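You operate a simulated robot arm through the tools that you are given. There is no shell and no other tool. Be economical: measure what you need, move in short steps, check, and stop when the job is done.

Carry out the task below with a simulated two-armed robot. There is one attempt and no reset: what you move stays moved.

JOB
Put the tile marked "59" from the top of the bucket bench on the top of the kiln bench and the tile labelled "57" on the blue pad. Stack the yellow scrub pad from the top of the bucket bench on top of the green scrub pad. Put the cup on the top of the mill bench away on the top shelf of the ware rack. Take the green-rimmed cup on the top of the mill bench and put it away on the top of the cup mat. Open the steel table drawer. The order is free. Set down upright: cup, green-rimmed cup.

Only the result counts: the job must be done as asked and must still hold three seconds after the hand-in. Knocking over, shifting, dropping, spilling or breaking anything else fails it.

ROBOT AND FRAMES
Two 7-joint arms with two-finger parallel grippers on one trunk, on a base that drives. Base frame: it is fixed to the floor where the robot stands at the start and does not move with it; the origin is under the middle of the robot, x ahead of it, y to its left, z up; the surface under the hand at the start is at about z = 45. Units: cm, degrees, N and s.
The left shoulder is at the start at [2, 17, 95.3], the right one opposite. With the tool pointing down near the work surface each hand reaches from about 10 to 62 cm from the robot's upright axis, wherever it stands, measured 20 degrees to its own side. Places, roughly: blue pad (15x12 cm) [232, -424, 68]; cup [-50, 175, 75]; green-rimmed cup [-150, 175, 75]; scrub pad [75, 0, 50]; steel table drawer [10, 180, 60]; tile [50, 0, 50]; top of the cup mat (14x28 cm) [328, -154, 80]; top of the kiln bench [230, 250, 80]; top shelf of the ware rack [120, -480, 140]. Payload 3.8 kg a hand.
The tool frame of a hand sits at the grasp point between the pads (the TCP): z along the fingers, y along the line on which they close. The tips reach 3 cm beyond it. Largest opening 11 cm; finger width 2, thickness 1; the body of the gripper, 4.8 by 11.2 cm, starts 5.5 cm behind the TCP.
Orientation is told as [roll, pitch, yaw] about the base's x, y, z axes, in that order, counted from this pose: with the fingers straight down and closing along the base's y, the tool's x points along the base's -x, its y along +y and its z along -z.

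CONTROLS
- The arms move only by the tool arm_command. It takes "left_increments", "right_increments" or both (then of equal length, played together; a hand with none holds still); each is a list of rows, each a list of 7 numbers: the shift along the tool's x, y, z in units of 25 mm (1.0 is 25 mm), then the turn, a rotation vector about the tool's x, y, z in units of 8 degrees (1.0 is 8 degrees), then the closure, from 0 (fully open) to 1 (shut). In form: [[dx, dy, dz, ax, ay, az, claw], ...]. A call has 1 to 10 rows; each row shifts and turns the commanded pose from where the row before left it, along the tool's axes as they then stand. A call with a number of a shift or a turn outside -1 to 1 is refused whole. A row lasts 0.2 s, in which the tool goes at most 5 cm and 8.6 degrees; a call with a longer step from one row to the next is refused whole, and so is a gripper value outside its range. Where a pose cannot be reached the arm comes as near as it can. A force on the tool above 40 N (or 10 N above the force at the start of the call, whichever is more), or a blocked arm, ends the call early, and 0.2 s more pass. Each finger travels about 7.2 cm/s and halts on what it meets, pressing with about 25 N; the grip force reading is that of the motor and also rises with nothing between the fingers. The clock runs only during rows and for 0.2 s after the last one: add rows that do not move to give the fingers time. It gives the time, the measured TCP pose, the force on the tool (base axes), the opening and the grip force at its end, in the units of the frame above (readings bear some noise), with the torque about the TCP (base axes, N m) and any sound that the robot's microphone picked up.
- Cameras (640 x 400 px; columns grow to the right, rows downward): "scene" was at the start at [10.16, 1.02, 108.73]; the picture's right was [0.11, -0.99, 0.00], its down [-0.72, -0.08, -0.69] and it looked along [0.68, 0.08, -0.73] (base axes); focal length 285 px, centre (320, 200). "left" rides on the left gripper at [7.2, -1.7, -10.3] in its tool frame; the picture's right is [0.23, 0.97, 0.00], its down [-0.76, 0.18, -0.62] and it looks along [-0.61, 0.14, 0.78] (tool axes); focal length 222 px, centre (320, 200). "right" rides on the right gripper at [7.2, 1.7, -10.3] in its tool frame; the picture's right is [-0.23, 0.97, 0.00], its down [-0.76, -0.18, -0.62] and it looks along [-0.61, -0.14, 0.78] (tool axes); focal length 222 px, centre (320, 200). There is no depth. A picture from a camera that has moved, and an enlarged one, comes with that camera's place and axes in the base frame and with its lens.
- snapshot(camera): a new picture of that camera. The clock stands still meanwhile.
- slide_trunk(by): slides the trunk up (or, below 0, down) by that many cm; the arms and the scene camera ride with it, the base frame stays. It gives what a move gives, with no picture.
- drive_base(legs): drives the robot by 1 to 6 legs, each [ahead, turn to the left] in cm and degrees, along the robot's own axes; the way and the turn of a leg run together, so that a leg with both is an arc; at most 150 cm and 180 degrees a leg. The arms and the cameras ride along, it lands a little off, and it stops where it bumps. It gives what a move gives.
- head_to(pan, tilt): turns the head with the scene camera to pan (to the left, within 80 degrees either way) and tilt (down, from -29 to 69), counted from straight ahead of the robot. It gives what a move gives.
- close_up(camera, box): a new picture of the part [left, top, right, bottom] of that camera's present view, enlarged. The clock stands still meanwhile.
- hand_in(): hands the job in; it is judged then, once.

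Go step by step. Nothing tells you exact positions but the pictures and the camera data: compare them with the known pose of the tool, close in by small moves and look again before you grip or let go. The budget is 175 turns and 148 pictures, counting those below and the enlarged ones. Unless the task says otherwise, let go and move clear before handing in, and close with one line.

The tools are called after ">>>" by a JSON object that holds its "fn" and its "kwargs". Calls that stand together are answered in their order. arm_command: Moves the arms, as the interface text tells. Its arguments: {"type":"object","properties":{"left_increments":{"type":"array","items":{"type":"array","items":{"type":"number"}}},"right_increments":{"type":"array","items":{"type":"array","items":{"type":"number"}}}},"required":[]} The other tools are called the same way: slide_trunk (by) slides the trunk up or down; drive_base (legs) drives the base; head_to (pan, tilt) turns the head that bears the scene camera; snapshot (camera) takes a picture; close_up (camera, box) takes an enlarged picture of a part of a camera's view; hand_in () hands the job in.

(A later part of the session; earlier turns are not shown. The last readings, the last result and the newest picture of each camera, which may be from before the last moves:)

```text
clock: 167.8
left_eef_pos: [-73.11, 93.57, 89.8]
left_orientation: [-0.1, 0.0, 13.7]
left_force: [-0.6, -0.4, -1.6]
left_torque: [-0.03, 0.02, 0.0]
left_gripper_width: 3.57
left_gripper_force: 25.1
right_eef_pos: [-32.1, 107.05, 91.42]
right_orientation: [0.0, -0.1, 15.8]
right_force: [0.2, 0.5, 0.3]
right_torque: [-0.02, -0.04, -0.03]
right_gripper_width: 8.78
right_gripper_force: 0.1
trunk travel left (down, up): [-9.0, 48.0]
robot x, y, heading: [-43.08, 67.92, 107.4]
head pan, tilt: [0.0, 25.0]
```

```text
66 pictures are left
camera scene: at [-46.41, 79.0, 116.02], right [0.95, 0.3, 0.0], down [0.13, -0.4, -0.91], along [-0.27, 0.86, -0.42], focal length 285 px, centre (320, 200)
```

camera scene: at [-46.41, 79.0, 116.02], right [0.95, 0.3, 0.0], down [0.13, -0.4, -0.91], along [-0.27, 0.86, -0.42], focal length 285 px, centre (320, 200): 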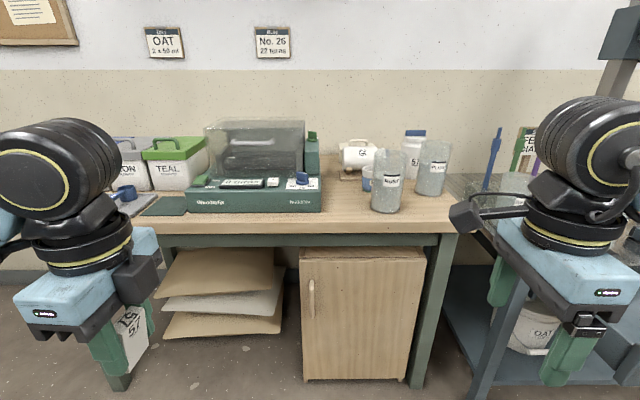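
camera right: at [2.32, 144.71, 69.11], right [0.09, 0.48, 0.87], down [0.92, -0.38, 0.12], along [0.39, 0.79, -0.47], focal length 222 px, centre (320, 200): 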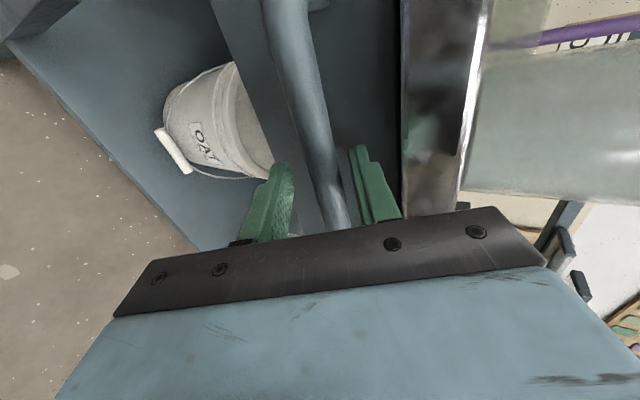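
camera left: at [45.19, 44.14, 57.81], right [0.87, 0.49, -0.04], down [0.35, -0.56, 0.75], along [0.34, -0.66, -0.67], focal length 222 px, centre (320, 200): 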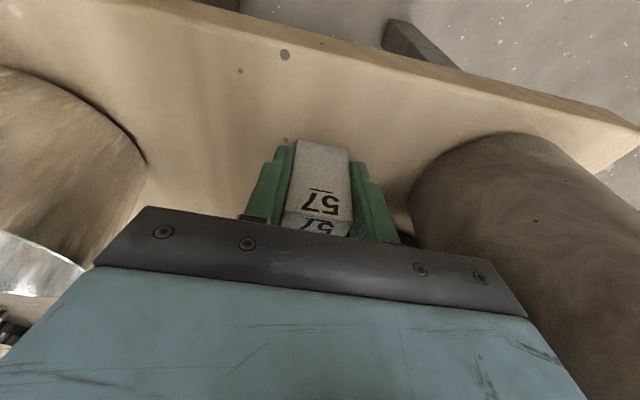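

>>> {"fn": "close_up", "kwargs": {"camera": "scene", "box": [300, 100, 470, 230]}}

>>> {"fn": "close_up", "kwargs": {"camera": "scene", "box": [90, 120, 250, 230]}}

```text
3.08 times, centred on (385, 165) of scene
camera zoom: at [-46.41, 79.0, 116.02], right [0.95, 0.3, 0.0], down [0.13, -0.4, -0.91], along [-0.27, 0.86, -0.42], focal length 877 px, centre (120, 308)
```

zoom: 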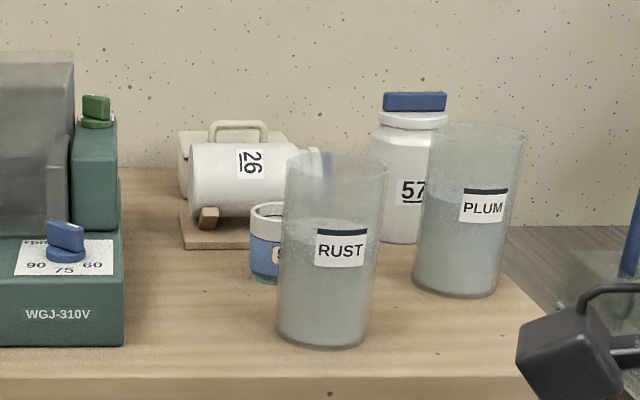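

```text
3.64 times, centred on (170, 175) of scene
camera zoom: at [-46.41, 79.0, 116.02], right [0.95, 0.3, 0.0], down [0.13, -0.4, -0.91], along [-0.27, 0.86, -0.42], focal length 1037 px, centre (866, 291)
```

zoom: 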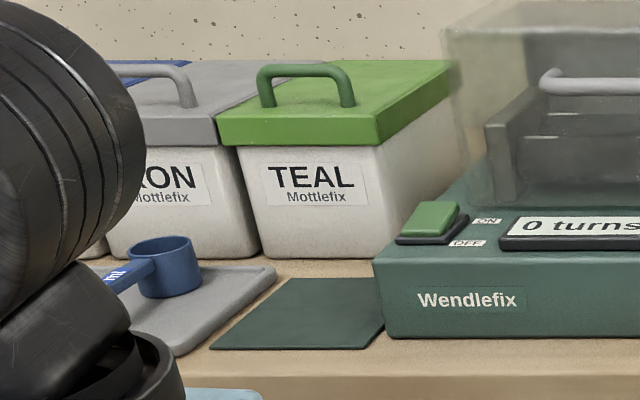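

The cup is the small blue one with a white rim behind the RUST beaker, about (-57.5,177). Blue pad and rack are near each other, so I take this cup together with tile 57. Raise the trunk and approach.

>>> {"fn": "slide_trunk", "kwargs": {"by": 20}}

>>> {"fn": "drive_base", "kwargs": {"legs": [[46, 0]]}}

>>> {"fn": "head_to", "kwargs": {"pan": -8, "tilt": 48}}

>>> {"fn": "snapshot", "kwargs": {"camera": "scene"}}

```text
clock: 170.0
left_eef_pos: [-73.16, 93.56, 109.79]
left_orientation: [-0.1, 0.1, 13.9]
left_force: [-0.6, 0.6, -1.2]
left_torque: [-0.01, -0.01, -0.03]
left_gripper_width: 3.56
left_gripper_force: 24.9
right_eef_pos: [-32.12, 106.88, 111.35]
right_orientation: [-0.2, -0.1, 15.8]
right_force: [0.1, 0.8, 0.6]
right_torque: [0.02, 0.01, -0.01]
right_gripper_width: 8.81
right_gripper_force: 0.2
trunk travel left (down, up): [-29.0, 28.0]
robot x, y, heading: [-43.28, 68.03, 107.1]
head pan, tilt: [0.0, 25.0]
```

```text
clock: 172.7
left_eef_pos: [-86.89, 137.14, 109.71]
left_orientation: [-0.2, 0.2, 13.8]
left_force: [0.3, 0.5, -0.6]
left_torque: [0.01, 0.02, -0.02]
left_gripper_width: 3.53
left_gripper_force: 25.1
right_eef_pos: [-45.7, 150.52, 111.28]
right_orientation: [0.0, -0.1, 15.7]
right_force: [-0.1, 0.6, 0.1]
right_torque: [-0.01, 0.02, -0.02]
right_gripper_width: 8.8
right_gripper_force: 0.0
trunk travel left (down, up): [-29.0, 28.0]
robot x, y, heading: [-57.51, 111.92, 107.5]
head pan, tilt: [0.0, 25.0]
```

```text
clock: 173.6
left_eef_pos: [-86.81, 137.19, 109.78]
left_orientation: [-0.1, 0.1, 13.8]
left_force: [-0.4, 0.0, -0.8]
left_torque: [0.0, 0.01, 0.01]
left_gripper_width: 3.56
left_gripper_force: 24.9
right_eef_pos: [-45.54, 150.5, 111.38]
right_orientation: [-0.2, -0.2, 15.7]
right_force: [-0.6, -1.1, 0.5]
right_torque: [-0.01, -0.03, 0.0]
right_gripper_width: 8.8
right_gripper_force: 0.0
trunk travel left (down, up): [-29.0, 28.0]
robot x, y, heading: [-56.67, 111.84, 107.1]
head pan, tilt: [-8.0, 48.0]
```

```text
63 pictures are left
camera scene: at [-58.61, 121.62, 132.55], right [0.99, 0.16, 0.0], down [0.12, -0.73, -0.67], along [-0.11, 0.66, -0.74], focal length 285 px, centre (320, 200)
```

scene: 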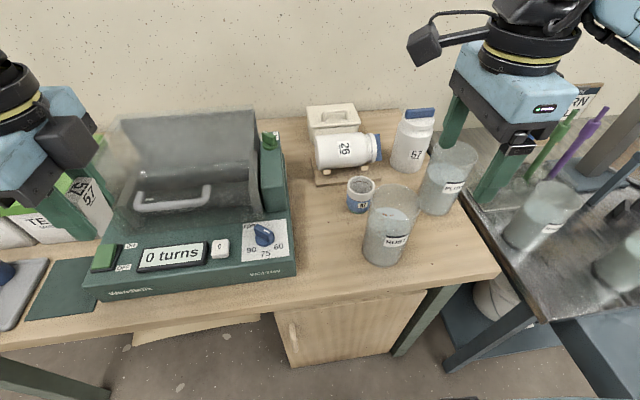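

>>> {"fn": "close_up", "kwargs": {"camera": "scene", "box": [290, 100, 470, 280]}}

```text
2.22 times, centred on (380, 190) of scene
camera zoom: at [-58.61, 121.62, 132.55], right [0.99, 0.16, 0.0], down [0.12, -0.73, -0.67], along [-0.11, 0.66, -0.74], focal length 634 px, centre (187, 222)
```

zoom: 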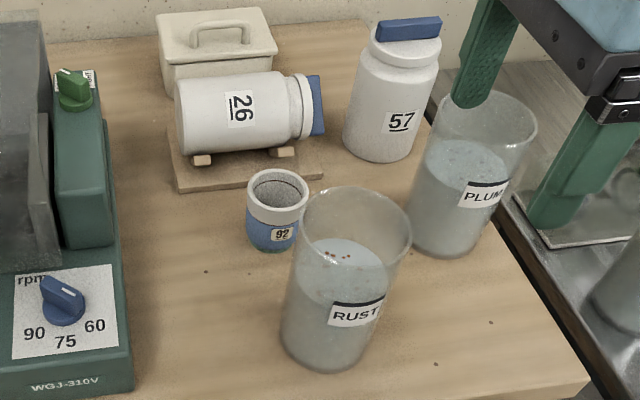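

Cup ≈(-56.5,172.2), rim ~6.8 cm across, top z≈83, with RUST and the jar close. I'll close along ~160° which keeps body, fingers and camera clear. Move over it high, turning the hand.

>>> {"fn": "drive_base", "kwargs": {"legs": [[4, 0]]}}

>>> {"fn": "arm_command", "kwargs": {"right_increments": [[0.23, 0.994, 0, 0, 0, 0, 0], [0.23, 0.994, 0, 0, 0, 0, 0], [0.23, 0.994, 0, 0, 0, 0, 0], [0.23, 0.994, 0, 0, 0, 0, 0], [0.23, 0.994, 0, 0, 0, 0, 0], [0.23, 0.994, 0, 0, 0, 0, 0], [0.23, 0.994, 0, 0, 0, 0, 0], [0.23, 0.994, 0, 0, 0, 0, 0]]}}

>>> {"fn": "arm_command", "kwargs": {"right_increments": [[0, 0, 0, 0, 0, -0.97, 0], [0, 0, 0, 0, 0, -0.97, 0], [0, 0, 0, 0, 0, -0.97, 0], [0, 0, 0, 0, 0, -0.97, 0], [0, 0, 0, 0, 0, -0.97, 0], [0, 0, 0, 0, 0, -0.97, 0], [0, 0, 0, 0, 0, -0.97, 0], [0, 0, 1, 0, 0, 0, 0], [0, 0, 1, 0, 0, 0, 0], [0, 0, 1, 0, 0, 0, 0]]}}

>>> {"fn": "snapshot", "kwargs": {"camera": "right"}}

>>> {"fn": "snapshot", "kwargs": {"camera": "scene"}}

```text
clock: 174.5
left_eef_pos: [-88.09, 141.07, 109.69]
left_orientation: [-0.3, 0.1, 13.8]
left_force: [-0.7, 1.2, -1.0]
left_torque: [-0.07, -0.01, 0.01]
left_gripper_width: 3.57
left_gripper_force: 24.8
right_eef_pos: [-46.94, 154.41, 111.41]
right_orientation: [-0.3, -0.1, 15.8]
right_force: [1.0, 0.2, -0.2]
right_torque: [-0.02, -0.03, -0.03]
right_gripper_width: 8.76
right_gripper_force: 0.0
trunk travel left (down, up): [-29.0, 28.0]
robot x, y, heading: [-57.85, 115.72, 107.5]
head pan, tilt: [-8.0, 48.0]
```

```text
clock: 176.3
left_eef_pos: [-87.94, 140.96, 109.75]
left_orientation: [-0.2, 0.1, 13.8]
left_force: [-0.5, -0.2, -0.3]
left_torque: [0.03, -0.05, -0.01]
left_gripper_width: 3.57
left_gripper_force: 24.9
right_eef_pos: [-56.93, 172.35, 111.35]
right_orientation: [0.0, -0.1, 15.8]
right_force: [0.8, 0.1, -0.2]
right_torque: [0.02, -0.02, -0.03]
right_gripper_width: 11.0
right_gripper_force: 0.1
trunk travel left (down, up): [-29.0, 28.0]
robot x, y, heading: [-58.28, 115.48, 107.7]
head pan, tilt: [-8.0, 48.0]
```

```text
clock: 178.5
left_eef_pos: [-88.0, 141.01, 109.76]
left_orientation: [-0.1, 0.1, 13.8]
left_force: [0.0, 0.1, -1.5]
left_torque: [0.01, -0.03, 0.0]
left_gripper_width: 3.56
left_gripper_force: 25.4
right_eef_pos: [-56.52, 172.14, 103.77]
right_orientation: [0.0, 0.1, 70.1]
right_force: [0.2, -0.4, -0.3]
right_torque: [-0.01, 0.03, 0.0]
right_gripper_width: 11.01
right_gripper_force: 0.0
trunk travel left (down, up): [-29.0, 28.0]
robot x, y, heading: [-57.76, 115.43, 107.3]
head pan, tilt: [-8.0, 48.0]
```

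```text
61 pictures are left
camera right: at [-60.68, 165.99, 114.19], right [-0.84, 0.54, 0.0], down [0.43, 0.66, 0.62], along [0.34, 0.52, -0.78], focal length 222 px, centre (320, 200)
```

right: 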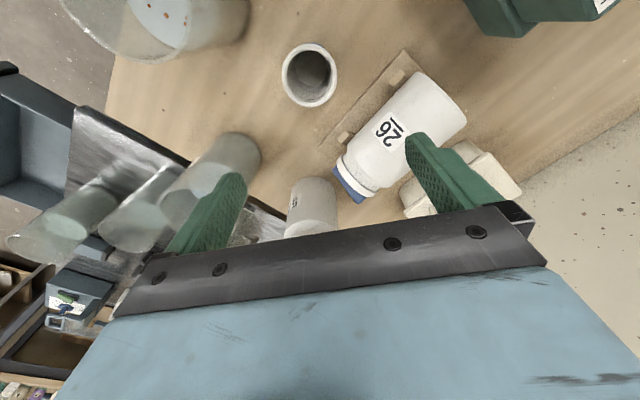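

```text
60 pictures are left
camera scene: at [-59.76, 125.4, 132.54], right [0.99, 0.16, 0.0], down [0.12, -0.73, -0.67], along [-0.11, 0.66, -0.74], focal length 285 px, centre (320, 200)
```

scene: 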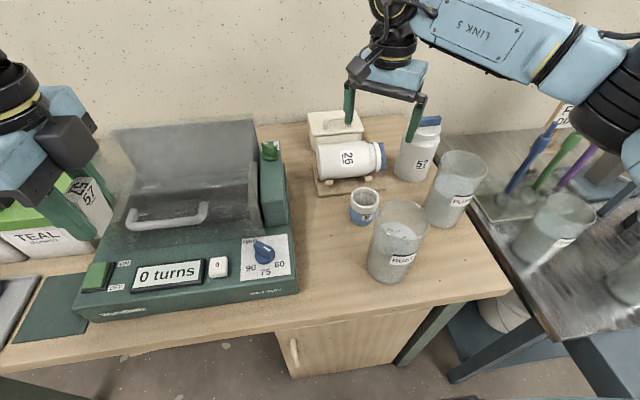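

The two views agree on a bench height ≈78 and the cup centre ≈(-57,169.5), rim z≈86. Shift and lower partway.

>>> {"fn": "arm_command", "kwargs": {"right_increments": [[0.55, -0.08, 0, 0, 0, 0, 0], [0.5, -0.08, 0, 0, 0, 0, 0], [0, 0, 1, 0, 0, 0, 0], [0, 0, 1, 0, 0, 0, 0], [0, 0, 1, 0, 0, 0, 0], [0, 0, 0.8, 0, 0, 0, 0]]}}

>>> {"fn": "snapshot", "kwargs": {"camera": "right"}}

>>> {"fn": "close_up", "kwargs": {"camera": "scene", "box": [290, 80, 470, 260]}}

```text
clock: 179.9
left_eef_pos: [-87.98, 140.89, 109.69]
left_orientation: [-0.2, 0.1, 13.8]
left_force: [-0.6, 0.1, -0.1]
left_torque: [0.0, -0.01, -0.02]
left_gripper_width: 3.55
left_gripper_force: 25.1
right_eef_pos: [-57.17, 169.6, 94.4]
right_orientation: [-0.1, 0.0, 70.2]
right_force: [0.1, 1.0, -0.5]
right_torque: [0.02, -0.02, 0.0]
right_gripper_width: 10.99
right_gripper_force: 0.1
trunk travel left (down, up): [-29.0, 28.0]
robot x, y, heading: [-58.25, 115.36, 107.2]
head pan, tilt: [-8.0, 48.0]
```

```text
59 pictures are left
camera right: at [-61.28, 163.33, 104.71], right [-0.84, 0.55, 0.0], down [0.43, 0.66, 0.62], along [0.34, 0.52, -0.78], focal length 222 px, centre (320, 200)
```

right: 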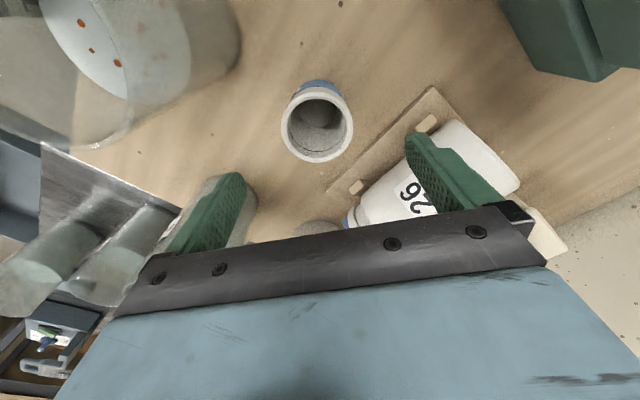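

```text
2.22 times, centred on (380, 170) of scene
camera zoom: at [-59.77, 125.38, 132.55], right [0.99, 0.16, 0.0], down [0.12, -0.73, -0.67], along [-0.11, 0.66, -0.74], focal length 634 px, centre (187, 267)
```

zoom: 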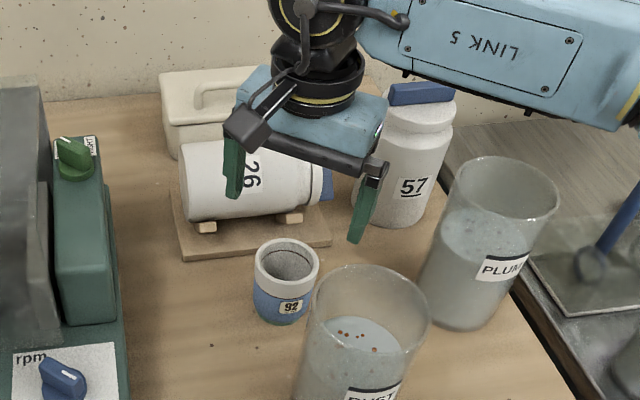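

>>> {"fn": "arm_command", "kwargs": {"right_increments": [[0, 0, 1, 0, 0, 0, 0], [0, 0, 1, 0, 0, 0, 0], [0, 0, 0, 0, 0, 0, 0]]}}

>>> {"fn": "snapshot", "kwargs": {"camera": "right"}}

```text
clock: 180.7
left_eef_pos: [-87.99, 140.84, 109.7]
left_orientation: [-0.1, 0.1, 13.8]
left_force: [0.1, -0.3, -1.1]
left_torque: [-0.02, 0.01, 0.0]
left_gripper_width: 3.58
left_gripper_force: 25.1
right_eef_pos: [-57.24, 169.69, 89.49]
right_orientation: [0.0, -0.1, 70.1]
right_force: [0.0, 0.2, 0.4]
right_torque: [-0.01, 0.0, 0.03]
right_gripper_width: 11.04
right_gripper_force: 0.1
trunk travel left (down, up): [-29.0, 28.0]
robot x, y, heading: [-58.17, 115.5, 107.6]
head pan, tilt: [-8.0, 48.0]
```

```text
57 pictures are left
camera right: at [-61.31, 163.44, 99.79], right [-0.84, 0.55, 0.0], down [0.43, 0.66, 0.62], along [0.34, 0.52, -0.78], focal length 222 px, centre (320, 200)
```

right: 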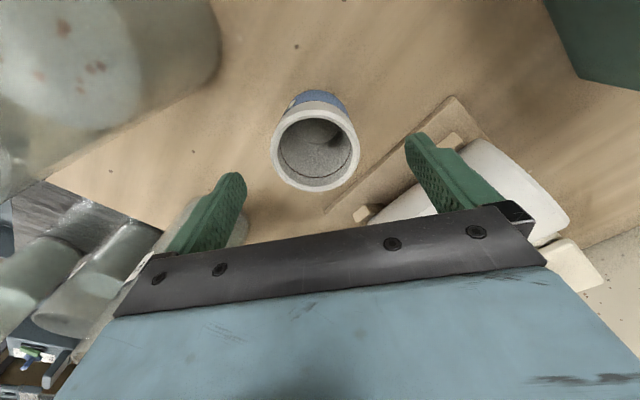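

>>> {"fn": "arm_command", "kwargs": {"right_increments": [[0.32, -0.1, 0, 0, 0, 0, 0.15], [0, 0, 1, 0, 0, 0, 0.15], [0, 0, 1, 0, 0, 0, 0.15], [0, 0, 0.7, 0, 0, 0, 0.15], [0, 0, 0, 0, 0, 0, 0.15]]}}

>>> {"fn": "snapshot", "kwargs": {"camera": "right"}}

>>> {"fn": "close_up", "kwargs": {"camera": "scene", "box": [290, 80, 470, 260]}}

```text
clock: 181.9
left_eef_pos: [-87.97, 140.86, 109.81]
left_orientation: [-0.1, 0.1, 13.8]
left_force: [-0.5, -0.7, -0.9]
left_torque: [0.01, 0.03, 0.0]
left_gripper_width: 3.55
left_gripper_force: 25.3
right_eef_pos: [-57.26, 168.73, 82.89]
right_orientation: [0.0, 0.0, 70.1]
right_force: [-0.8, -0.9, 0.4]
right_torque: [0.01, 0.03, 0.0]
right_gripper_width: 9.37
right_gripper_force: 0.0
trunk travel left (down, up): [-29.0, 28.0]
robot x, y, heading: [-57.9, 115.3, 107.4]
head pan, tilt: [-8.0, 48.0]
```

```text
56 pictures are left
camera right: at [-61.38, 162.5, 93.06], right [-0.84, 0.55, 0.0], down [0.43, 0.66, 0.62], along [0.34, 0.52, -0.78], focal length 222 px, centre (320, 200)
```

right: 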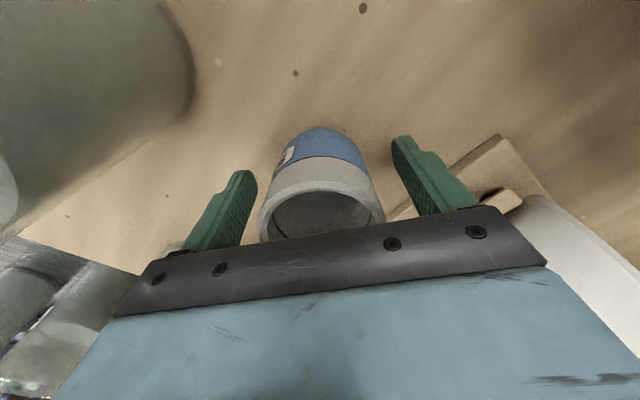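

```text
2.22 times, centred on (380, 170) of scene
camera zoom: at [-59.78, 125.36, 132.55], right [0.99, 0.16, 0.0], down [0.12, -0.73, -0.67], along [-0.11, 0.66, -0.74], focal length 634 px, centre (187, 267)
```

zoom: 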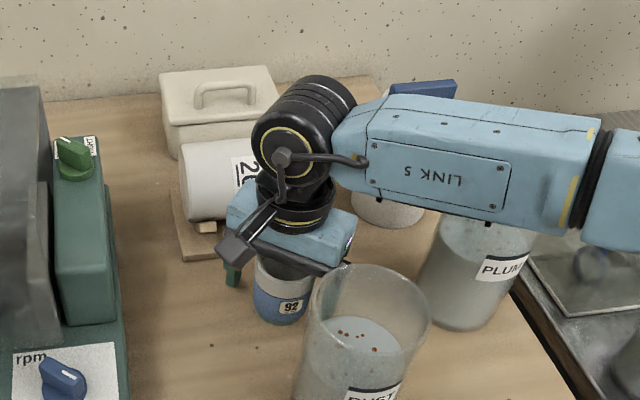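

>>> {"fn": "arm_command", "kwargs": {"right_increments": [[0.2, 0, 0, 0, 0, 0, 0.15], [0, 0, 0, 0, 0, 0, 0.3], [0, 0, 0, 0, 0, 0, 0.4], [0, 0, 0, 0, 0, 0, 0.6], [0, 0, 0, 0, 0, 0, 0.65], [0, 0, 0, 0, 0, 0, 0.65]]}}

>>> {"fn": "snapshot", "kwargs": {"camera": "right"}}

```text
clock: 183.3
left_eef_pos: [-87.94, 140.97, 109.8]
left_orientation: [-0.1, 0.2, 13.8]
left_force: [-0.3, 1.2, -0.4]
left_torque: [0.0, 0.0, 0.01]
left_gripper_width: 3.57
left_gripper_force: 25.5
right_eef_pos: [-57.44, 168.19, 82.64]
right_orientation: [-0.1, 0.0, 70.1]
right_force: [0.2, 0.4, -0.2]
right_torque: [0.07, 0.03, -0.02]
right_gripper_width: 6.17
right_gripper_force: 25.0
trunk travel left (down, up): [-29.0, 28.0]
robot x, y, heading: [-57.97, 115.05, 107.4]
head pan, tilt: [-8.0, 48.0]
```

```text
54 pictures are left
camera right: at [-61.57, 162.04, 93.02], right [-0.84, 0.55, 0.0], down [0.43, 0.66, 0.62], along [0.34, 0.52, -0.78], focal length 222 px, centre (320, 200)
```

right: 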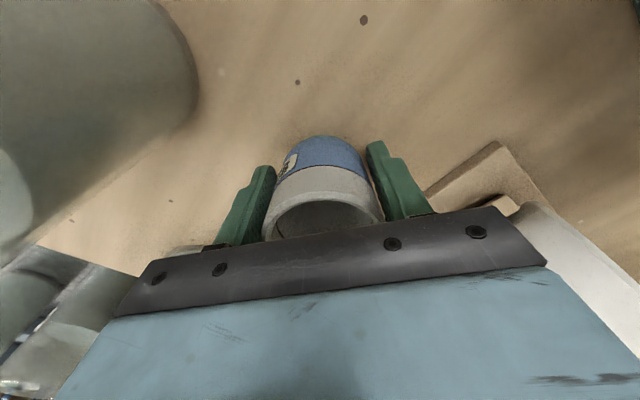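

Cup gripped at its full diameter. Lift straight up and check.

>>> {"fn": "arm_command", "kwargs": {"right_increments": [[0, 0, -0.5, 0, 0, 0, 0.65], [0, 0, -1, 0, 0, 0, 0.65], [0, 0, -1, 0, 0, 0, 0.65], [0, 0, -1, 0, 0, 0, 0.65], [0, 0, -1, 0, 0, 0, 0.65], [0, 0, -1, 0, 0, 0, 0.65], [0, 0, -1, 0, 0, 0, 0.65], [0, 0, -1, 0, 0, 0, 0.65], [0, 0, -1, 0, 0, 0, 0.65], [0, 0, -1, 0, 0, 0, 0.65]]}}

>>> {"fn": "snapshot", "kwargs": {"camera": "scene"}}

```text
clock: 185.5
left_eef_pos: [-88.08, 140.94, 109.64]
left_orientation: [-0.1, 0.2, 13.8]
left_force: [-0.6, -0.3, -1.4]
left_torque: [0.02, 0.0, -0.01]
left_gripper_width: 3.55
left_gripper_force: 25.2
right_eef_pos: [-57.46, 168.43, 106.46]
right_orientation: [-0.1, 0.1, 70.1]
right_force: [-0.1, -0.5, -1.6]
right_torque: [-0.01, -0.03, 0.01]
right_gripper_width: 6.18
right_gripper_force: 25.4
trunk travel left (down, up): [-29.0, 28.0]
robot x, y, heading: [-58.1, 115.52, 107.5]
head pan, tilt: [-8.0, 48.0]
```

```text
53 pictures are left
camera scene: at [-59.79, 125.36, 132.55], right [0.99, 0.16, 0.0], down [0.12, -0.73, -0.67], along [-0.11, 0.66, -0.74], focal length 285 px, centre (320, 200)
```

scene: 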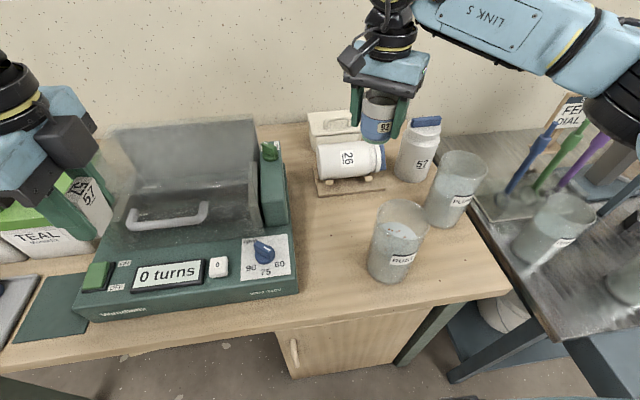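

Cup held. I retract it, back away from the mill bench and turn to look toward the south side of the room.

>>> {"fn": "arm_command", "kwargs": {"right_increments": [[0.796, -0.607, 0, 0, 0, 0, 0.65], [0.796, -0.607, 0, 0, 0, 0, 0.65], [0.796, -0.607, 0, 0, 0, 0, 0.65], [0.796, -0.607, 0, 0, 0, 0, 0.65], [0.796, -0.607, 0, 0, 0, 0, 0.65], [0.796, -0.607, 0, 0, 0, 0, 0.65], [0.796, -0.607, 0, 0, 0, 0, 0.65], [0.796, -0.607, 0, 0, 0, 0, 0.65]]}}

>>> {"fn": "drive_base", "kwargs": {"legs": [[-55, 0], [0, -90], [0, -87]]}}

>>> {"fn": "head_to", "kwargs": {"pan": 0, "tilt": 12}}

>>> {"fn": "snapshot", "kwargs": {"camera": "scene"}}

```text
clock: 187.3
left_eef_pos: [-87.89, 140.89, 109.83]
left_orientation: [0.0, 0.1, 13.8]
left_force: [0.2, 0.4, -1.2]
left_torque: [0.01, 0.01, -0.03]
left_gripper_width: 3.55
left_gripper_force: 24.8
right_eef_pos: [-51.47, 149.22, 106.46]
right_orientation: [-0.1, 0.1, 70.1]
right_force: [0.5, -0.2, -1.8]
right_torque: [-0.03, 0.01, 0.03]
right_gripper_width: 6.15
right_gripper_force: 24.6
trunk travel left (down, up): [-29.0, 28.0]
robot x, y, heading: [-58.06, 115.35, 107.4]
head pan, tilt: [-8.0, 48.0]
```

```text
clock: 198.1
left_eef_pos: [-10.77, 38.09, 109.75]
left_orientation: [-0.1, 0.0, -164.7]
left_force: [0.9, 0.9, -0.2]
left_torque: [-0.02, 0.0, 0.0]
left_gripper_width: 3.58
left_gripper_force: 25.0
right_eef_pos: [-47.13, 28.83, 106.55]
right_orientation: [-0.1, 0.0, -108.2]
right_force: [0.3, 0.1, -0.8]
right_torque: [0.05, -0.03, 0.02]
right_gripper_width: 6.13
right_gripper_force: 24.7
trunk travel left (down, up): [-29.0, 28.0]
robot x, y, heading: [-41.6, 62.81, -71.2]
head pan, tilt: [-8.0, 48.0]
```

```text
clock: 199.1
left_eef_pos: [-10.82, 38.05, 109.78]
left_orientation: [-0.1, 0.1, -164.6]
left_force: [-0.2, -0.2, 0.0]
left_torque: [0.0, 0.05, -0.03]
left_gripper_width: 3.56
left_gripper_force: 25.4
right_eef_pos: [-47.2, 28.9, 106.55]
right_orientation: [-0.1, 0.0, -108.2]
right_force: [0.0, -1.0, -2.6]
right_torque: [0.01, -0.02, -0.02]
right_gripper_width: 6.13
right_gripper_force: 25.1
trunk travel left (down, up): [-29.0, 28.0]
robot x, y, heading: [-41.84, 62.81, -71.1]
head pan, tilt: [0.0, 12.0]
```

```text
52 pictures are left
camera scene: at [-37.68, 52.08, 138.13], right [-0.95, -0.32, 0.0], down [-0.07, 0.2, -0.98], along [0.32, -0.92, -0.21], focal length 285 px, centre (320, 200)
```

scene: 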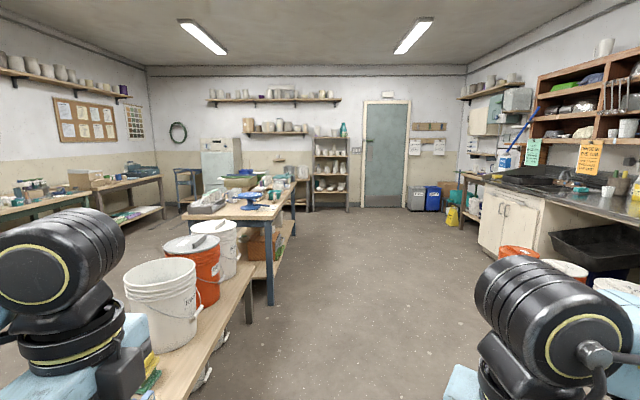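

The aisle ahead is free; the ware rack stands at the far wall. I drive down the aisle and look again.

>>> {"fn": "drive_base", "kwargs": {"legs": [[0, -7], [150, 0], [150, 0], [0, 13]]}}

>>> {"fn": "head_to", "kwargs": {"pan": 15, "tilt": 15}}

>>> {"fn": "snapshot", "kwargs": {"camera": "scene"}}

```text
clock: 214.9
left_eef_pos: [50.31, -253.73, 109.74]
left_orientation: [-0.1, 0.0, -159.7]
left_force: [0.7, -0.4, -0.4]
left_torque: [0.01, 0.05, -0.06]
left_gripper_width: 3.54
left_gripper_force: 24.5
right_eef_pos: [14.69, -266.06, 106.5]
right_orientation: [0.0, 0.0, -103.5]
right_force: [0.0, 0.3, -1.9]
right_torque: [0.01, 0.01, 0.03]
right_gripper_width: 6.11
right_gripper_force: 24.6
trunk travel left (down, up): [-29.0, 28.0]
robot x, y, heading: [17.94, -231.81, -66.2]
head pan, tilt: [0.0, 12.0]
```

```text
clock: 215.7
left_eef_pos: [50.33, -253.7, 109.64]
left_orientation: [-0.1, 0.1, -159.8]
left_force: [-0.2, 0.9, -0.1]
left_torque: [0.0, 0.02, 0.0]
left_gripper_width: 3.54
left_gripper_force: 25.1
right_eef_pos: [14.82, -266.18, 106.52]
right_orientation: [-0.1, 0.2, -103.4]
right_force: [-0.4, 0.2, -2.0]
right_torque: [-0.02, -0.02, 0.02]
right_gripper_width: 6.12
right_gripper_force: 24.8
trunk travel left (down, up): [-29.0, 28.0]
robot x, y, heading: [17.77, -231.81, -66.0]
head pan, tilt: [15.0, 15.0]
```

```text
51 pictures are left
camera scene: at [24.39, -240.91, 137.65], right [-0.78, -0.63, 0.0], down [-0.16, 0.2, -0.97], along [0.6, -0.75, -0.26], focal length 285 px, centre (320, 200)
```

scene: 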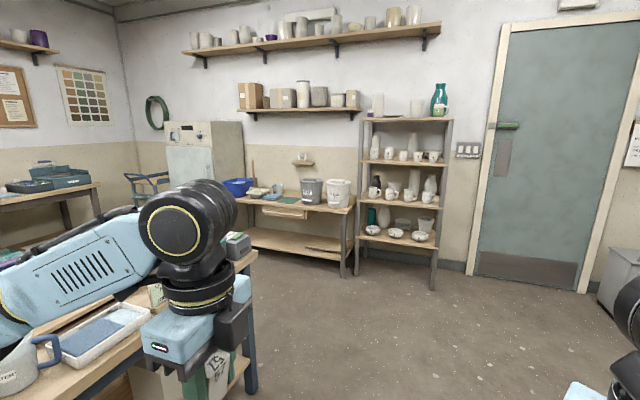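

The blue pad is on the bench left of the ware rack; the rack's top shelf is at about camera height. I drive on to the free floor in front of the rack.

>>> {"fn": "drive_base", "kwargs": {"legs": [[145, 0], [0, -4]]}}

>>> {"fn": "slide_trunk", "kwargs": {"by": 28}}

>>> {"fn": "head_to", "kwargs": {"pan": 20, "tilt": 20}}

>>> {"fn": "snapshot", "kwargs": {"camera": "scene"}}

```text
clock: 223.3
left_eef_pos: [105.45, -387.09, 109.74]
left_orientation: [-0.1, 0.1, -164.3]
left_force: [-0.2, 0.0, -0.8]
left_torque: [0.04, -0.02, 0.0]
left_gripper_width: 3.54
left_gripper_force: 25.0
right_eef_pos: [69.05, -396.48, 106.48]
right_orientation: [-0.1, 0.0, -108.1]
right_force: [-0.6, -0.5, -1.6]
right_torque: [-0.01, -0.02, -0.02]
right_gripper_width: 6.12
right_gripper_force: 25.0
trunk travel left (down, up): [-29.0, 28.0]
robot x, y, heading: [74.46, -362.73, -70.4]
head pan, tilt: [15.0, 15.0]
```

```text
clock: 226.1
left_eef_pos: [105.4, -387.03, 137.71]
left_orientation: [-0.1, 0.1, -164.2]
left_force: [-0.8, 0.1, -1.1]
left_torque: [0.0, 0.02, 0.02]
left_gripper_width: 3.58
left_gripper_force: 25.1
right_eef_pos: [69.07, -396.56, 134.4]
right_orientation: [0.0, -0.1, -107.9]
right_force: [-0.2, 0.0, -1.3]
right_torque: [0.03, 0.02, -0.02]
right_gripper_width: 6.11
right_gripper_force: 25.3
trunk travel left (down, up): [-57.0, 0.0]
robot x, y, heading: [74.86, -362.24, -70.6]
head pan, tilt: [15.0, 15.0]
```

```text
clock: 226.8
left_eef_pos: [105.39, -386.91, 137.75]
left_orientation: [0.0, 0.0, -164.3]
left_force: [-0.1, 0.3, -1.0]
left_torque: [-0.03, 0.01, -0.01]
left_gripper_width: 3.57
left_gripper_force: 25.0
right_eef_pos: [69.18, -396.53, 134.44]
right_orientation: [-0.1, 0.0, -108.0]
right_force: [0.6, -0.3, -2.0]
right_torque: [0.08, -0.01, -0.01]
right_gripper_width: 6.1
right_gripper_force: 25.2
trunk travel left (down, up): [-57.0, 0.0]
robot x, y, heading: [74.74, -362.82, -70.9]
head pan, tilt: [20.0, 20.0]
```

```text
50 pictures are left
camera scene: at [81.3, -371.64, 164.83], right [-0.77, -0.63, 0.0], down [-0.22, 0.26, -0.94], along [0.6, -0.73, -0.34], focal length 285 px, centre (320, 200)
```

scene: 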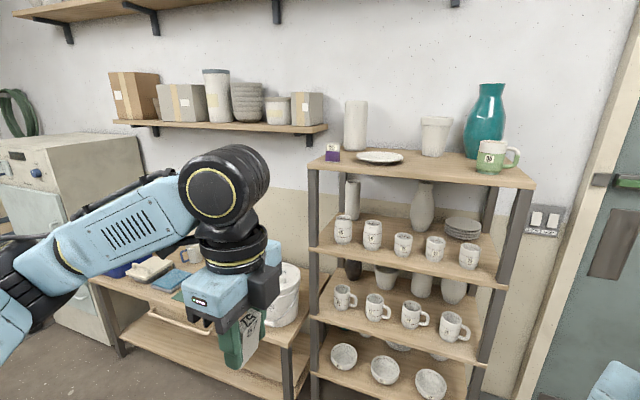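

The top shelf has free space at the front between plate and green mug. I raise the right hand and drive up to the rack.

>>> {"fn": "arm_command", "kwargs": {"right_increments": [[0, 0, -1, 0, 0, 0, 0.65], [0, 0, -1, 0, 0, 0, 0.65], [0, 0, -1, 0, 0, 0, 0.65], [0, 0, -1, 0, 0, 0, 0.65], [0, 0, -1, 0, 0, 0, 0.65], [0, 0, -1, 0, 0, 0, 0.65], [0, 0, -1, 0, 0, 0, 0.65], [0, 0, -1, 0, 0, 0, 0.65], [0, 0, -1, 0, 0, 0, 0.65]]}}

>>> {"fn": "drive_base", "kwargs": {"legs": [[0, 12.5], [54, 0], [0, -12.5]]}}

>>> {"fn": "head_to", "kwargs": {"pan": -15, "tilt": 35}}

>>> {"fn": "snapshot", "kwargs": {"camera": "scene"}}

>>> {"fn": "snapshot", "kwargs": {"camera": "right"}}

```text
clock: 228.8
left_eef_pos: [105.56, -386.91, 137.73]
left_orientation: [-0.1, 0.0, -164.2]
left_force: [0.3, 0.4, -0.8]
left_torque: [0.01, -0.01, 0.0]
left_gripper_width: 3.57
left_gripper_force: 25.0
right_eef_pos: [69.1, -396.52, 156.96]
right_orientation: [-0.1, 0.1, -107.9]
right_force: [0.1, 0.2, -2.1]
right_torque: [-0.01, 0.02, 0.01]
right_gripper_width: 6.13
right_gripper_force: 25.2
trunk travel left (down, up): [-57.0, 0.0]
robot x, y, heading: [74.42, -362.35, -70.7]
head pan, tilt: [20.0, 20.0]
```

```text
clock: 233.4
left_eef_pos: [133.3, -431.97, 137.66]
left_orientation: [-0.2, 0.0, -164.4]
left_force: [1.0, -0.1, -0.7]
left_torque: [0.0, 0.02, -0.02]
left_gripper_width: 3.57
left_gripper_force: 24.9
right_eef_pos: [96.94, -441.45, 156.93]
right_orientation: [-0.1, 0.0, -108.1]
right_force: [-0.7, -0.5, -1.5]
right_torque: [0.01, -0.03, 0.0]
right_gripper_width: 6.12
right_gripper_force: 25.0
trunk travel left (down, up): [-57.0, 0.0]
robot x, y, heading: [102.46, -407.61, -70.9]
head pan, tilt: [20.0, 20.0]
```

```text
clock: 234.4
left_eef_pos: [133.4, -431.95, 137.78]
left_orientation: [-0.1, 0.0, -164.3]
left_force: [0.5, 0.3, -1.5]
left_torque: [0.01, 0.05, 0.02]
left_gripper_width: 3.56
left_gripper_force: 24.6
right_eef_pos: [96.97, -441.4, 156.91]
right_orientation: [0.0, 0.1, -107.9]
right_force: [-0.4, -0.3, -2.1]
right_torque: [0.02, 0.0, 0.0]
right_gripper_width: 6.13
right_gripper_force: 25.5
trunk travel left (down, up): [-57.0, 0.0]
robot x, y, heading: [102.52, -407.76, -70.6]
head pan, tilt: [-15.0, 35.0]
```

```text
49 pictures are left
camera scene: at [103.94, -418.14, 162.45], right [-1.0, -0.07, 0.0], down [-0.04, 0.57, -0.82], along [0.06, -0.82, -0.57], focal length 285 px, centre (320, 200)
```

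scene: 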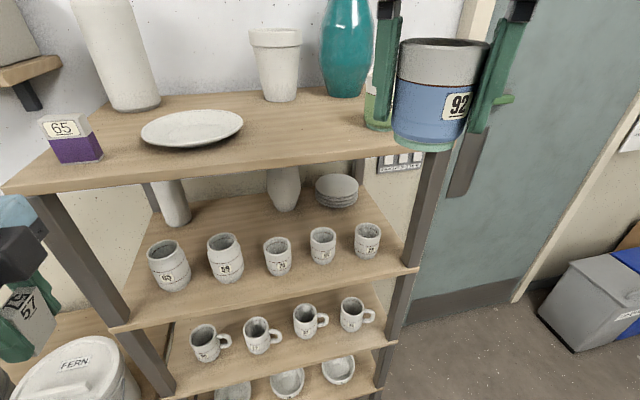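

```text
48 pictures are left
camera right: at [100.81, -435.13, 167.29], right [0.86, -0.52, 0.0], down [-0.4, -0.67, 0.62], along [-0.32, -0.53, -0.78], focal length 222 px, centre (320, 200)
```

right: 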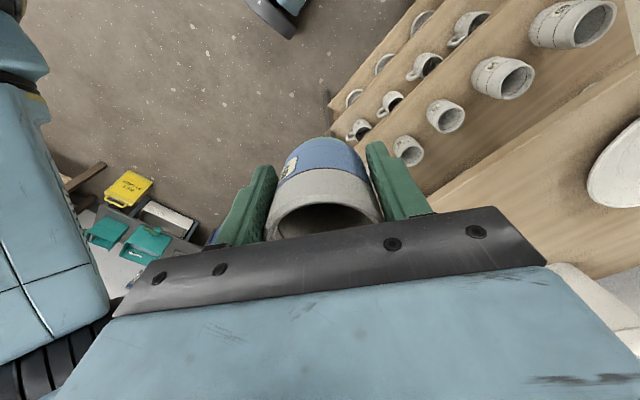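

Clear view of the shelf: target spot ≈(112,-470). I pull the left hand back a bit, then drive 12 cm closer.

>>> {"fn": "arm_command", "kwargs": {"left_increments": [[0, -1, 0, 0, 0, 0, 0.9], [0, -1, 0, 0, 0, 0, 0.9], [0, -1, 0, 0, 0, 0, 0.9], [0, -1, 0, 0, 0, 0, 0.9]]}}

>>> {"fn": "drive_base", "kwargs": {"legs": [[11, 0]]}}

```text
clock: 235.4
left_eef_pos: [130.84, -423.7, 138.48]
left_orientation: [-0.2, 0.1, -164.3]
left_force: [0.1, 0.3, -0.8]
left_torque: [0.01, 0.0, 0.04]
left_gripper_width: 3.55
left_gripper_force: 25.2
left hand out of reach, approached as far as the arm can: row 4
right_eef_pos: [96.91, -441.53, 156.85]
right_orientation: [-0.1, 0.2, -108.0]
right_force: [-0.4, -0.3, -1.7]
right_torque: [0.01, 0.0, 0.03]
right_gripper_width: 6.14
right_gripper_force: 25.3
trunk travel left (down, up): [-57.0, 0.0]
robot x, y, heading: [102.58, -407.66, -70.8]
head pan, tilt: [-15.0, 35.0]
```

```text
clock: 236.6
left_eef_pos: [134.56, -433.87, 138.45]
left_orientation: [-0.1, 0.1, -164.3]
left_force: [0.0, -0.9, 0.0]
left_torque: [0.03, 0.01, 0.0]
left_gripper_width: 3.56
left_gripper_force: 25.2
right_eef_pos: [100.52, -451.7, 157.04]
right_orientation: [-0.1, 0.1, -108.0]
right_force: [0.3, 1.0, -1.6]
right_torque: [0.04, -0.04, 0.02]
right_gripper_width: 6.13
right_gripper_force: 25.0
trunk travel left (down, up): [-57.0, 0.0]
robot x, y, heading: [106.22, -418.23, -70.7]
head pan, tilt: [-15.0, 35.0]
```

>>> {"fn": "arm_command", "kwargs": {"right_increments": [[-0.8, 0.943, 0, 0, 0, 0, 0.65], [-0.8, 0.943, 0, 0, 0, 0, 0.65], [-0.8, 0.943, 0, 0, 0, 0, 0.65], [-0.8, 0.943, 0, 0, 0, 0, 0.65], [-0.8, 0.943, 0, 0, 0, 0, 0.65], [-0.8, 0.943, 0, 0, 0, 0, 0.65], [-0.8, 0.943, 0, 0, 0, 0, 0.65]]}}

>>> {"fn": "snapshot", "kwargs": {"camera": "scene"}}

>>> {"fn": "snapshot", "kwargs": {"camera": "right"}}

```text
clock: 238.2
left_eef_pos: [134.67, -433.94, 138.43]
left_orientation: [-0.1, -0.1, -164.2]
left_force: [0.0, 0.5, -0.7]
left_torque: [0.0, 0.01, -0.02]
left_gripper_width: 3.52
left_gripper_force: 24.6
right_eef_pos: [112.14, -470.37, 156.95]
right_orientation: [-0.2, -0.1, -107.9]
right_force: [0.4, 0.3, -2.2]
right_torque: [0.03, -0.02, -0.02]
right_gripper_width: 6.11
right_gripper_force: 24.8
trunk travel left (down, up): [-57.0, 0.0]
robot x, y, heading: [105.91, -417.95, -71.0]
head pan, tilt: [-15.0, 35.0]
```

```text
47 pictures are left
camera scene: at [107.73, -428.53, 162.44], right [-1.0, -0.08, 0.0], down [-0.04, 0.57, -0.82], along [0.06, -0.82, -0.57], focal length 285 px, centre (320, 200)
```

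scene: 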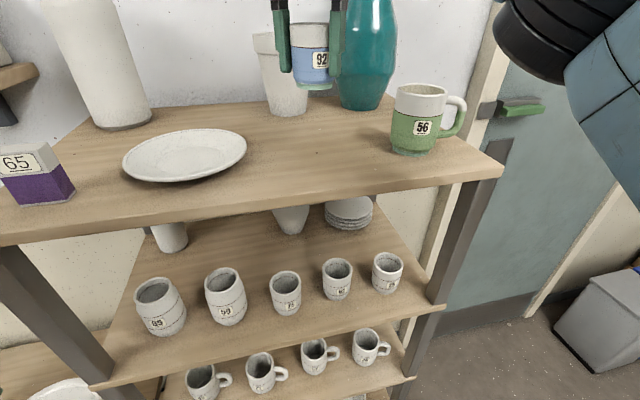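

```text
46 pictures are left
camera right: at [116.01, -464.02, 167.27], right [0.86, -0.52, 0.0], down [-0.4, -0.67, 0.62], along [-0.32, -0.53, -0.78], focal length 222 px, centre (320, 200)
```

right: 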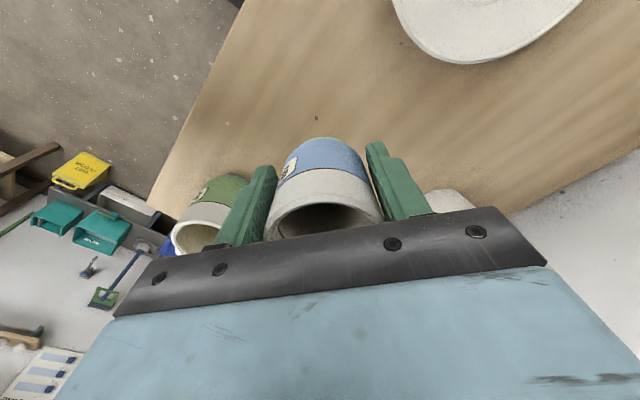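

Landing spot is clear of plate, pot and mug. Lower the cup.

>>> {"fn": "arm_command", "kwargs": {"right_increments": [[0, 0, 1, 0, 0, 0, 0.65], [0, 0, 1, 0, 0, 0, 0.65], [0, 0, 1, 0, 0, 0, 0.65], [0, 0, 0.4, 0, 0, 0, 0.65], [0, 0, 0.15, 0, 0, 0, 0.65], [0, 0, 0.15, 0, 0, 0, 0.65], [0, 0, 0.12, 0, 0, 0, 0.65], [0, 0, 0.12, 0, 0, 0, 0.65], [0, 0, 0, 0, 0, 0, 0.65]]}}

>>> {"fn": "close_up", "kwargs": {"camera": "scene", "box": [220, 50, 420, 220]}}

```text
clock: 240.2
left_eef_pos: [134.54, -433.99, 138.44]
left_orientation: [-0.2, 0.0, -164.2]
left_force: [-0.7, 0.2, -0.4]
left_torque: [0.0, -0.03, -0.02]
left_gripper_width: 3.55
left_gripper_force: 24.6
right_eef_pos: [112.05, -470.28, 147.06]
right_orientation: [-0.2, 0.0, -108.0]
right_force: [0.2, 0.7, -2.5]
right_torque: [0.05, -0.01, -0.01]
right_gripper_width: 6.1
right_gripper_force: 24.9
trunk travel left (down, up): [-57.0, 0.0]
robot x, y, heading: [105.81, -417.83, -70.7]
head pan, tilt: [-15.0, 35.0]
```

```text
2.35 times, centred on (320, 135) of scene
camera zoom: at [107.56, -428.49, 162.45], right [-1.0, -0.08, 0.0], down [-0.04, 0.57, -0.82], along [0.06, -0.82, -0.57], focal length 671 px, centre (320, 353)
```

zoom: 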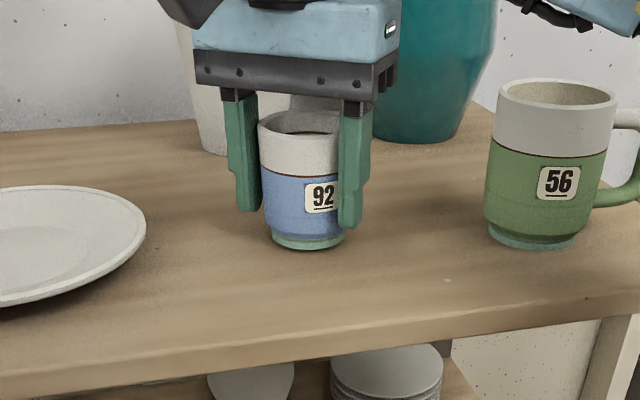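

>>> {"fn": "arm_command", "kwargs": {"right_increments": [[0, 0, 0.12, 0, 0, 0, 0.65], [0, 0, 0.12, 0, 0, 0, 0.65], [0, 0, 0.12, 0, 0, 0, 0.65], [0, 0, 0.1, 0, 0, 0, 0.65], [0, 0, 0, 0, 0, 0, 0.65]]}}

```text
clock: 241.4
left_eef_pos: [134.49, -433.85, 138.41]
left_orientation: [-0.1, 0.1, -164.3]
left_force: [-0.7, 0.1, -0.8]
left_torque: [-0.02, 0.01, -0.02]
left_gripper_width: 3.54
left_gripper_force: 24.3
right_eef_pos: [112.16, -470.15, 146.05]
right_orientation: [0.0, -0.1, -108.0]
right_force: [1.1, -2.7, 19.7]
right_torque: [-0.11, 0.04, -0.02]
right_gripper_width: 6.11
right_gripper_force: 25.0
trunk travel left (down, up): [-57.0, 0.0]
robot x, y, heading: [106.12, -417.97, -70.6]
head pan, tilt: [-15.0, 35.0]
```

Contact. Release and rise.

>>> {"fn": "arm_command", "kwargs": {"right_increments": [[0, 0, -0.08, 0, 0, 0, 0.65], [0, 0, 0, 0, 0, 0, 0.4], [0, 0, 0, 0, 0, 0, 0.2], [0, 0, 0, 0, 0, 0, 0.15], [0, 0, -0.5, 0, 0, 0, 0.15], [0, 0, -1, 0, 0, 0, 0.15], [0, 0, -1, 0, 0, 0, 0.15], [0, 0, -1, 0, 0, 0, 0.15], [0, 0, -1, 0, 0, 0, 0.15], [0, 0, -0.5, 0, 0, 0, 0.15]]}}

>>> {"fn": "arm_command", "kwargs": {"right_increments": [[0.8, -0.8, 0, 0, 0, 0, 0.15], [0.8, -0.8, 0, 0, 0, 0, 0.15], [0.8, -0.8, 0, 0, 0, 0, 0.15], [0.8, -0.8, 0, 0, 0, 0, 0.15], [0.8, -0.8, 0, 0, 0, 0, 0.15], [0.8, -0.8, 0, 0, 0, 0, 0.15], [0.8, -0.8, 0, 0, 0, 0, 0.15]]}}

>>> {"fn": "snapshot", "kwargs": {"camera": "scene"}}

```text
clock: 243.6
left_eef_pos: [134.56, -433.82, 138.43]
left_orientation: [-0.2, 0.1, -164.2]
left_force: [0.6, 0.2, -0.3]
left_torque: [0.0, 0.0, -0.01]
left_gripper_width: 3.54
left_gripper_force: 25.4
right_eef_pos: [112.07, -470.19, 158.69]
right_orientation: [-0.1, 0.1, -108.0]
right_force: [0.6, -0.9, -1.0]
right_torque: [0.01, 0.01, 0.02]
right_gripper_width: 9.36
right_gripper_force: 0.1
trunk travel left (down, up): [-57.0, 0.0]
robot x, y, heading: [105.9, -417.48, -70.5]
head pan, tilt: [-15.0, 35.0]
```

```text
clock: 245.2
left_eef_pos: [134.48, -434.06, 138.54]
left_orientation: [-0.2, 0.1, -164.3]
left_force: [-0.3, 0.5, -0.6]
left_torque: [0.01, -0.02, -0.02]
left_gripper_width: 3.54
left_gripper_force: 25.1
right_eef_pos: [102.96, -452.52, 158.62]
right_orientation: [0.0, 0.0, -108.0]
right_force: [0.0, 0.1, -0.5]
right_torque: [0.0, 0.04, -0.01]
right_gripper_width: 9.38
right_gripper_force: 0.0
trunk travel left (down, up): [-57.0, 0.0]
robot x, y, heading: [106.26, -418.1, -70.6]
head pan, tilt: [-15.0, 35.0]
```

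```text
44 pictures are left
camera scene: at [107.49, -428.41, 162.45], right [-1.0, -0.08, 0.0], down [-0.04, 0.57, -0.82], along [0.06, -0.82, -0.57], focal length 285 px, centre (320, 200)
```

scene: 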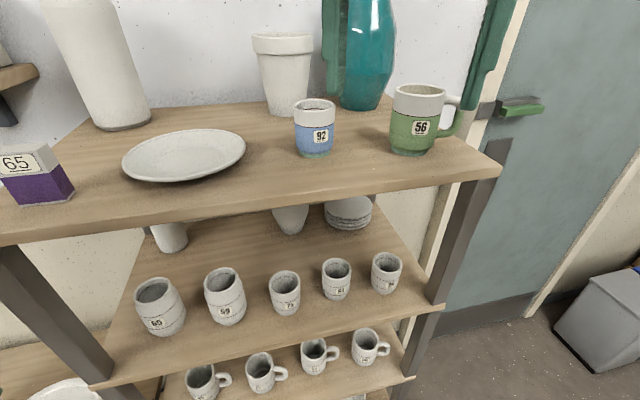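

The cup stands upright on the top shelf. I back off, lower the trunk and go in front of the blue pad.

>>> {"fn": "drive_base", "kwargs": {"legs": [[-40, 0], [0, 70.5], [100, 0], [0, -70.5]]}}

>>> {"fn": "slide_trunk", "kwargs": {"by": -36}}

>>> {"fn": "head_to", "kwargs": {"pan": 15, "tilt": 40}}

>>> {"fn": "snapshot", "kwargs": {"camera": "scene"}}

```text
clock: 258.6
left_eef_pos: [221.77, -396.96, 138.4]
left_orientation: [-0.2, 0.1, -164.2]
left_force: [0.0, 0.1, -1.0]
left_torque: [0.0, -0.02, -0.03]
left_gripper_width: 3.54
left_gripper_force: 24.3
right_eef_pos: [190.36, -415.65, 158.6]
right_orientation: [-0.1, 0.0, -107.9]
right_force: [0.4, -0.4, -0.3]
right_torque: [0.02, -0.02, 0.01]
right_gripper_width: 9.36
right_gripper_force: 0.1
trunk travel left (down, up): [-57.0, 0.0]
robot x, y, heading: [192.93, -381.12, -71.0]
head pan, tilt: [-15.0, 35.0]
```

```text
clock: 262.1
left_eef_pos: [221.75, -397.06, 102.49]
left_orientation: [-0.2, 0.2, -164.2]
left_force: [1.2, 0.4, -0.8]
left_torque: [-0.02, -0.01, 0.01]
left_gripper_width: 3.54
left_gripper_force: 24.4
right_eef_pos: [190.21, -415.61, 122.67]
right_orientation: [-0.1, -0.1, -107.8]
right_force: [-0.1, 0.1, -0.1]
right_torque: [0.03, -0.02, 0.04]
right_gripper_width: 9.36
right_gripper_force: 0.0
trunk travel left (down, up): [-21.0, 36.0]
robot x, y, heading: [193.08, -380.98, -70.7]
head pan, tilt: [-15.0, 35.0]
```

```text
clock: 263.1
left_eef_pos: [221.77, -396.97, 102.5]
left_orientation: [-0.2, 0.1, -164.2]
left_force: [0.6, -0.2, -0.1]
left_torque: [0.0, 0.0, -0.02]
left_gripper_width: 3.57
left_gripper_force: 24.7
right_eef_pos: [190.27, -415.55, 122.58]
right_orientation: [-0.1, 0.0, -108.0]
right_force: [-0.4, 0.4, -0.1]
right_torque: [0.02, 0.0, 0.0]
right_gripper_width: 9.35
right_gripper_force: 0.1
trunk travel left (down, up): [-21.0, 36.0]
robot x, y, heading: [193.22, -380.74, -70.7]
head pan, tilt: [15.0, 40.0]
```

```text
43 pictures are left
camera scene: at [198.83, -389.74, 125.69], right [-0.83, -0.56, 0.0], down [-0.36, 0.53, -0.77], along [0.43, -0.63, -0.64], focal length 285 px, centre (320, 200)
```

scene: 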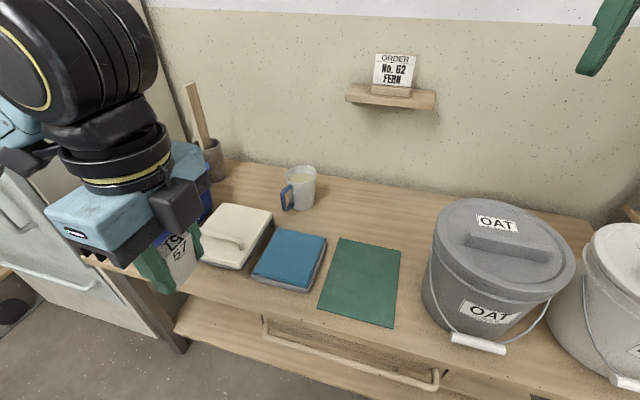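

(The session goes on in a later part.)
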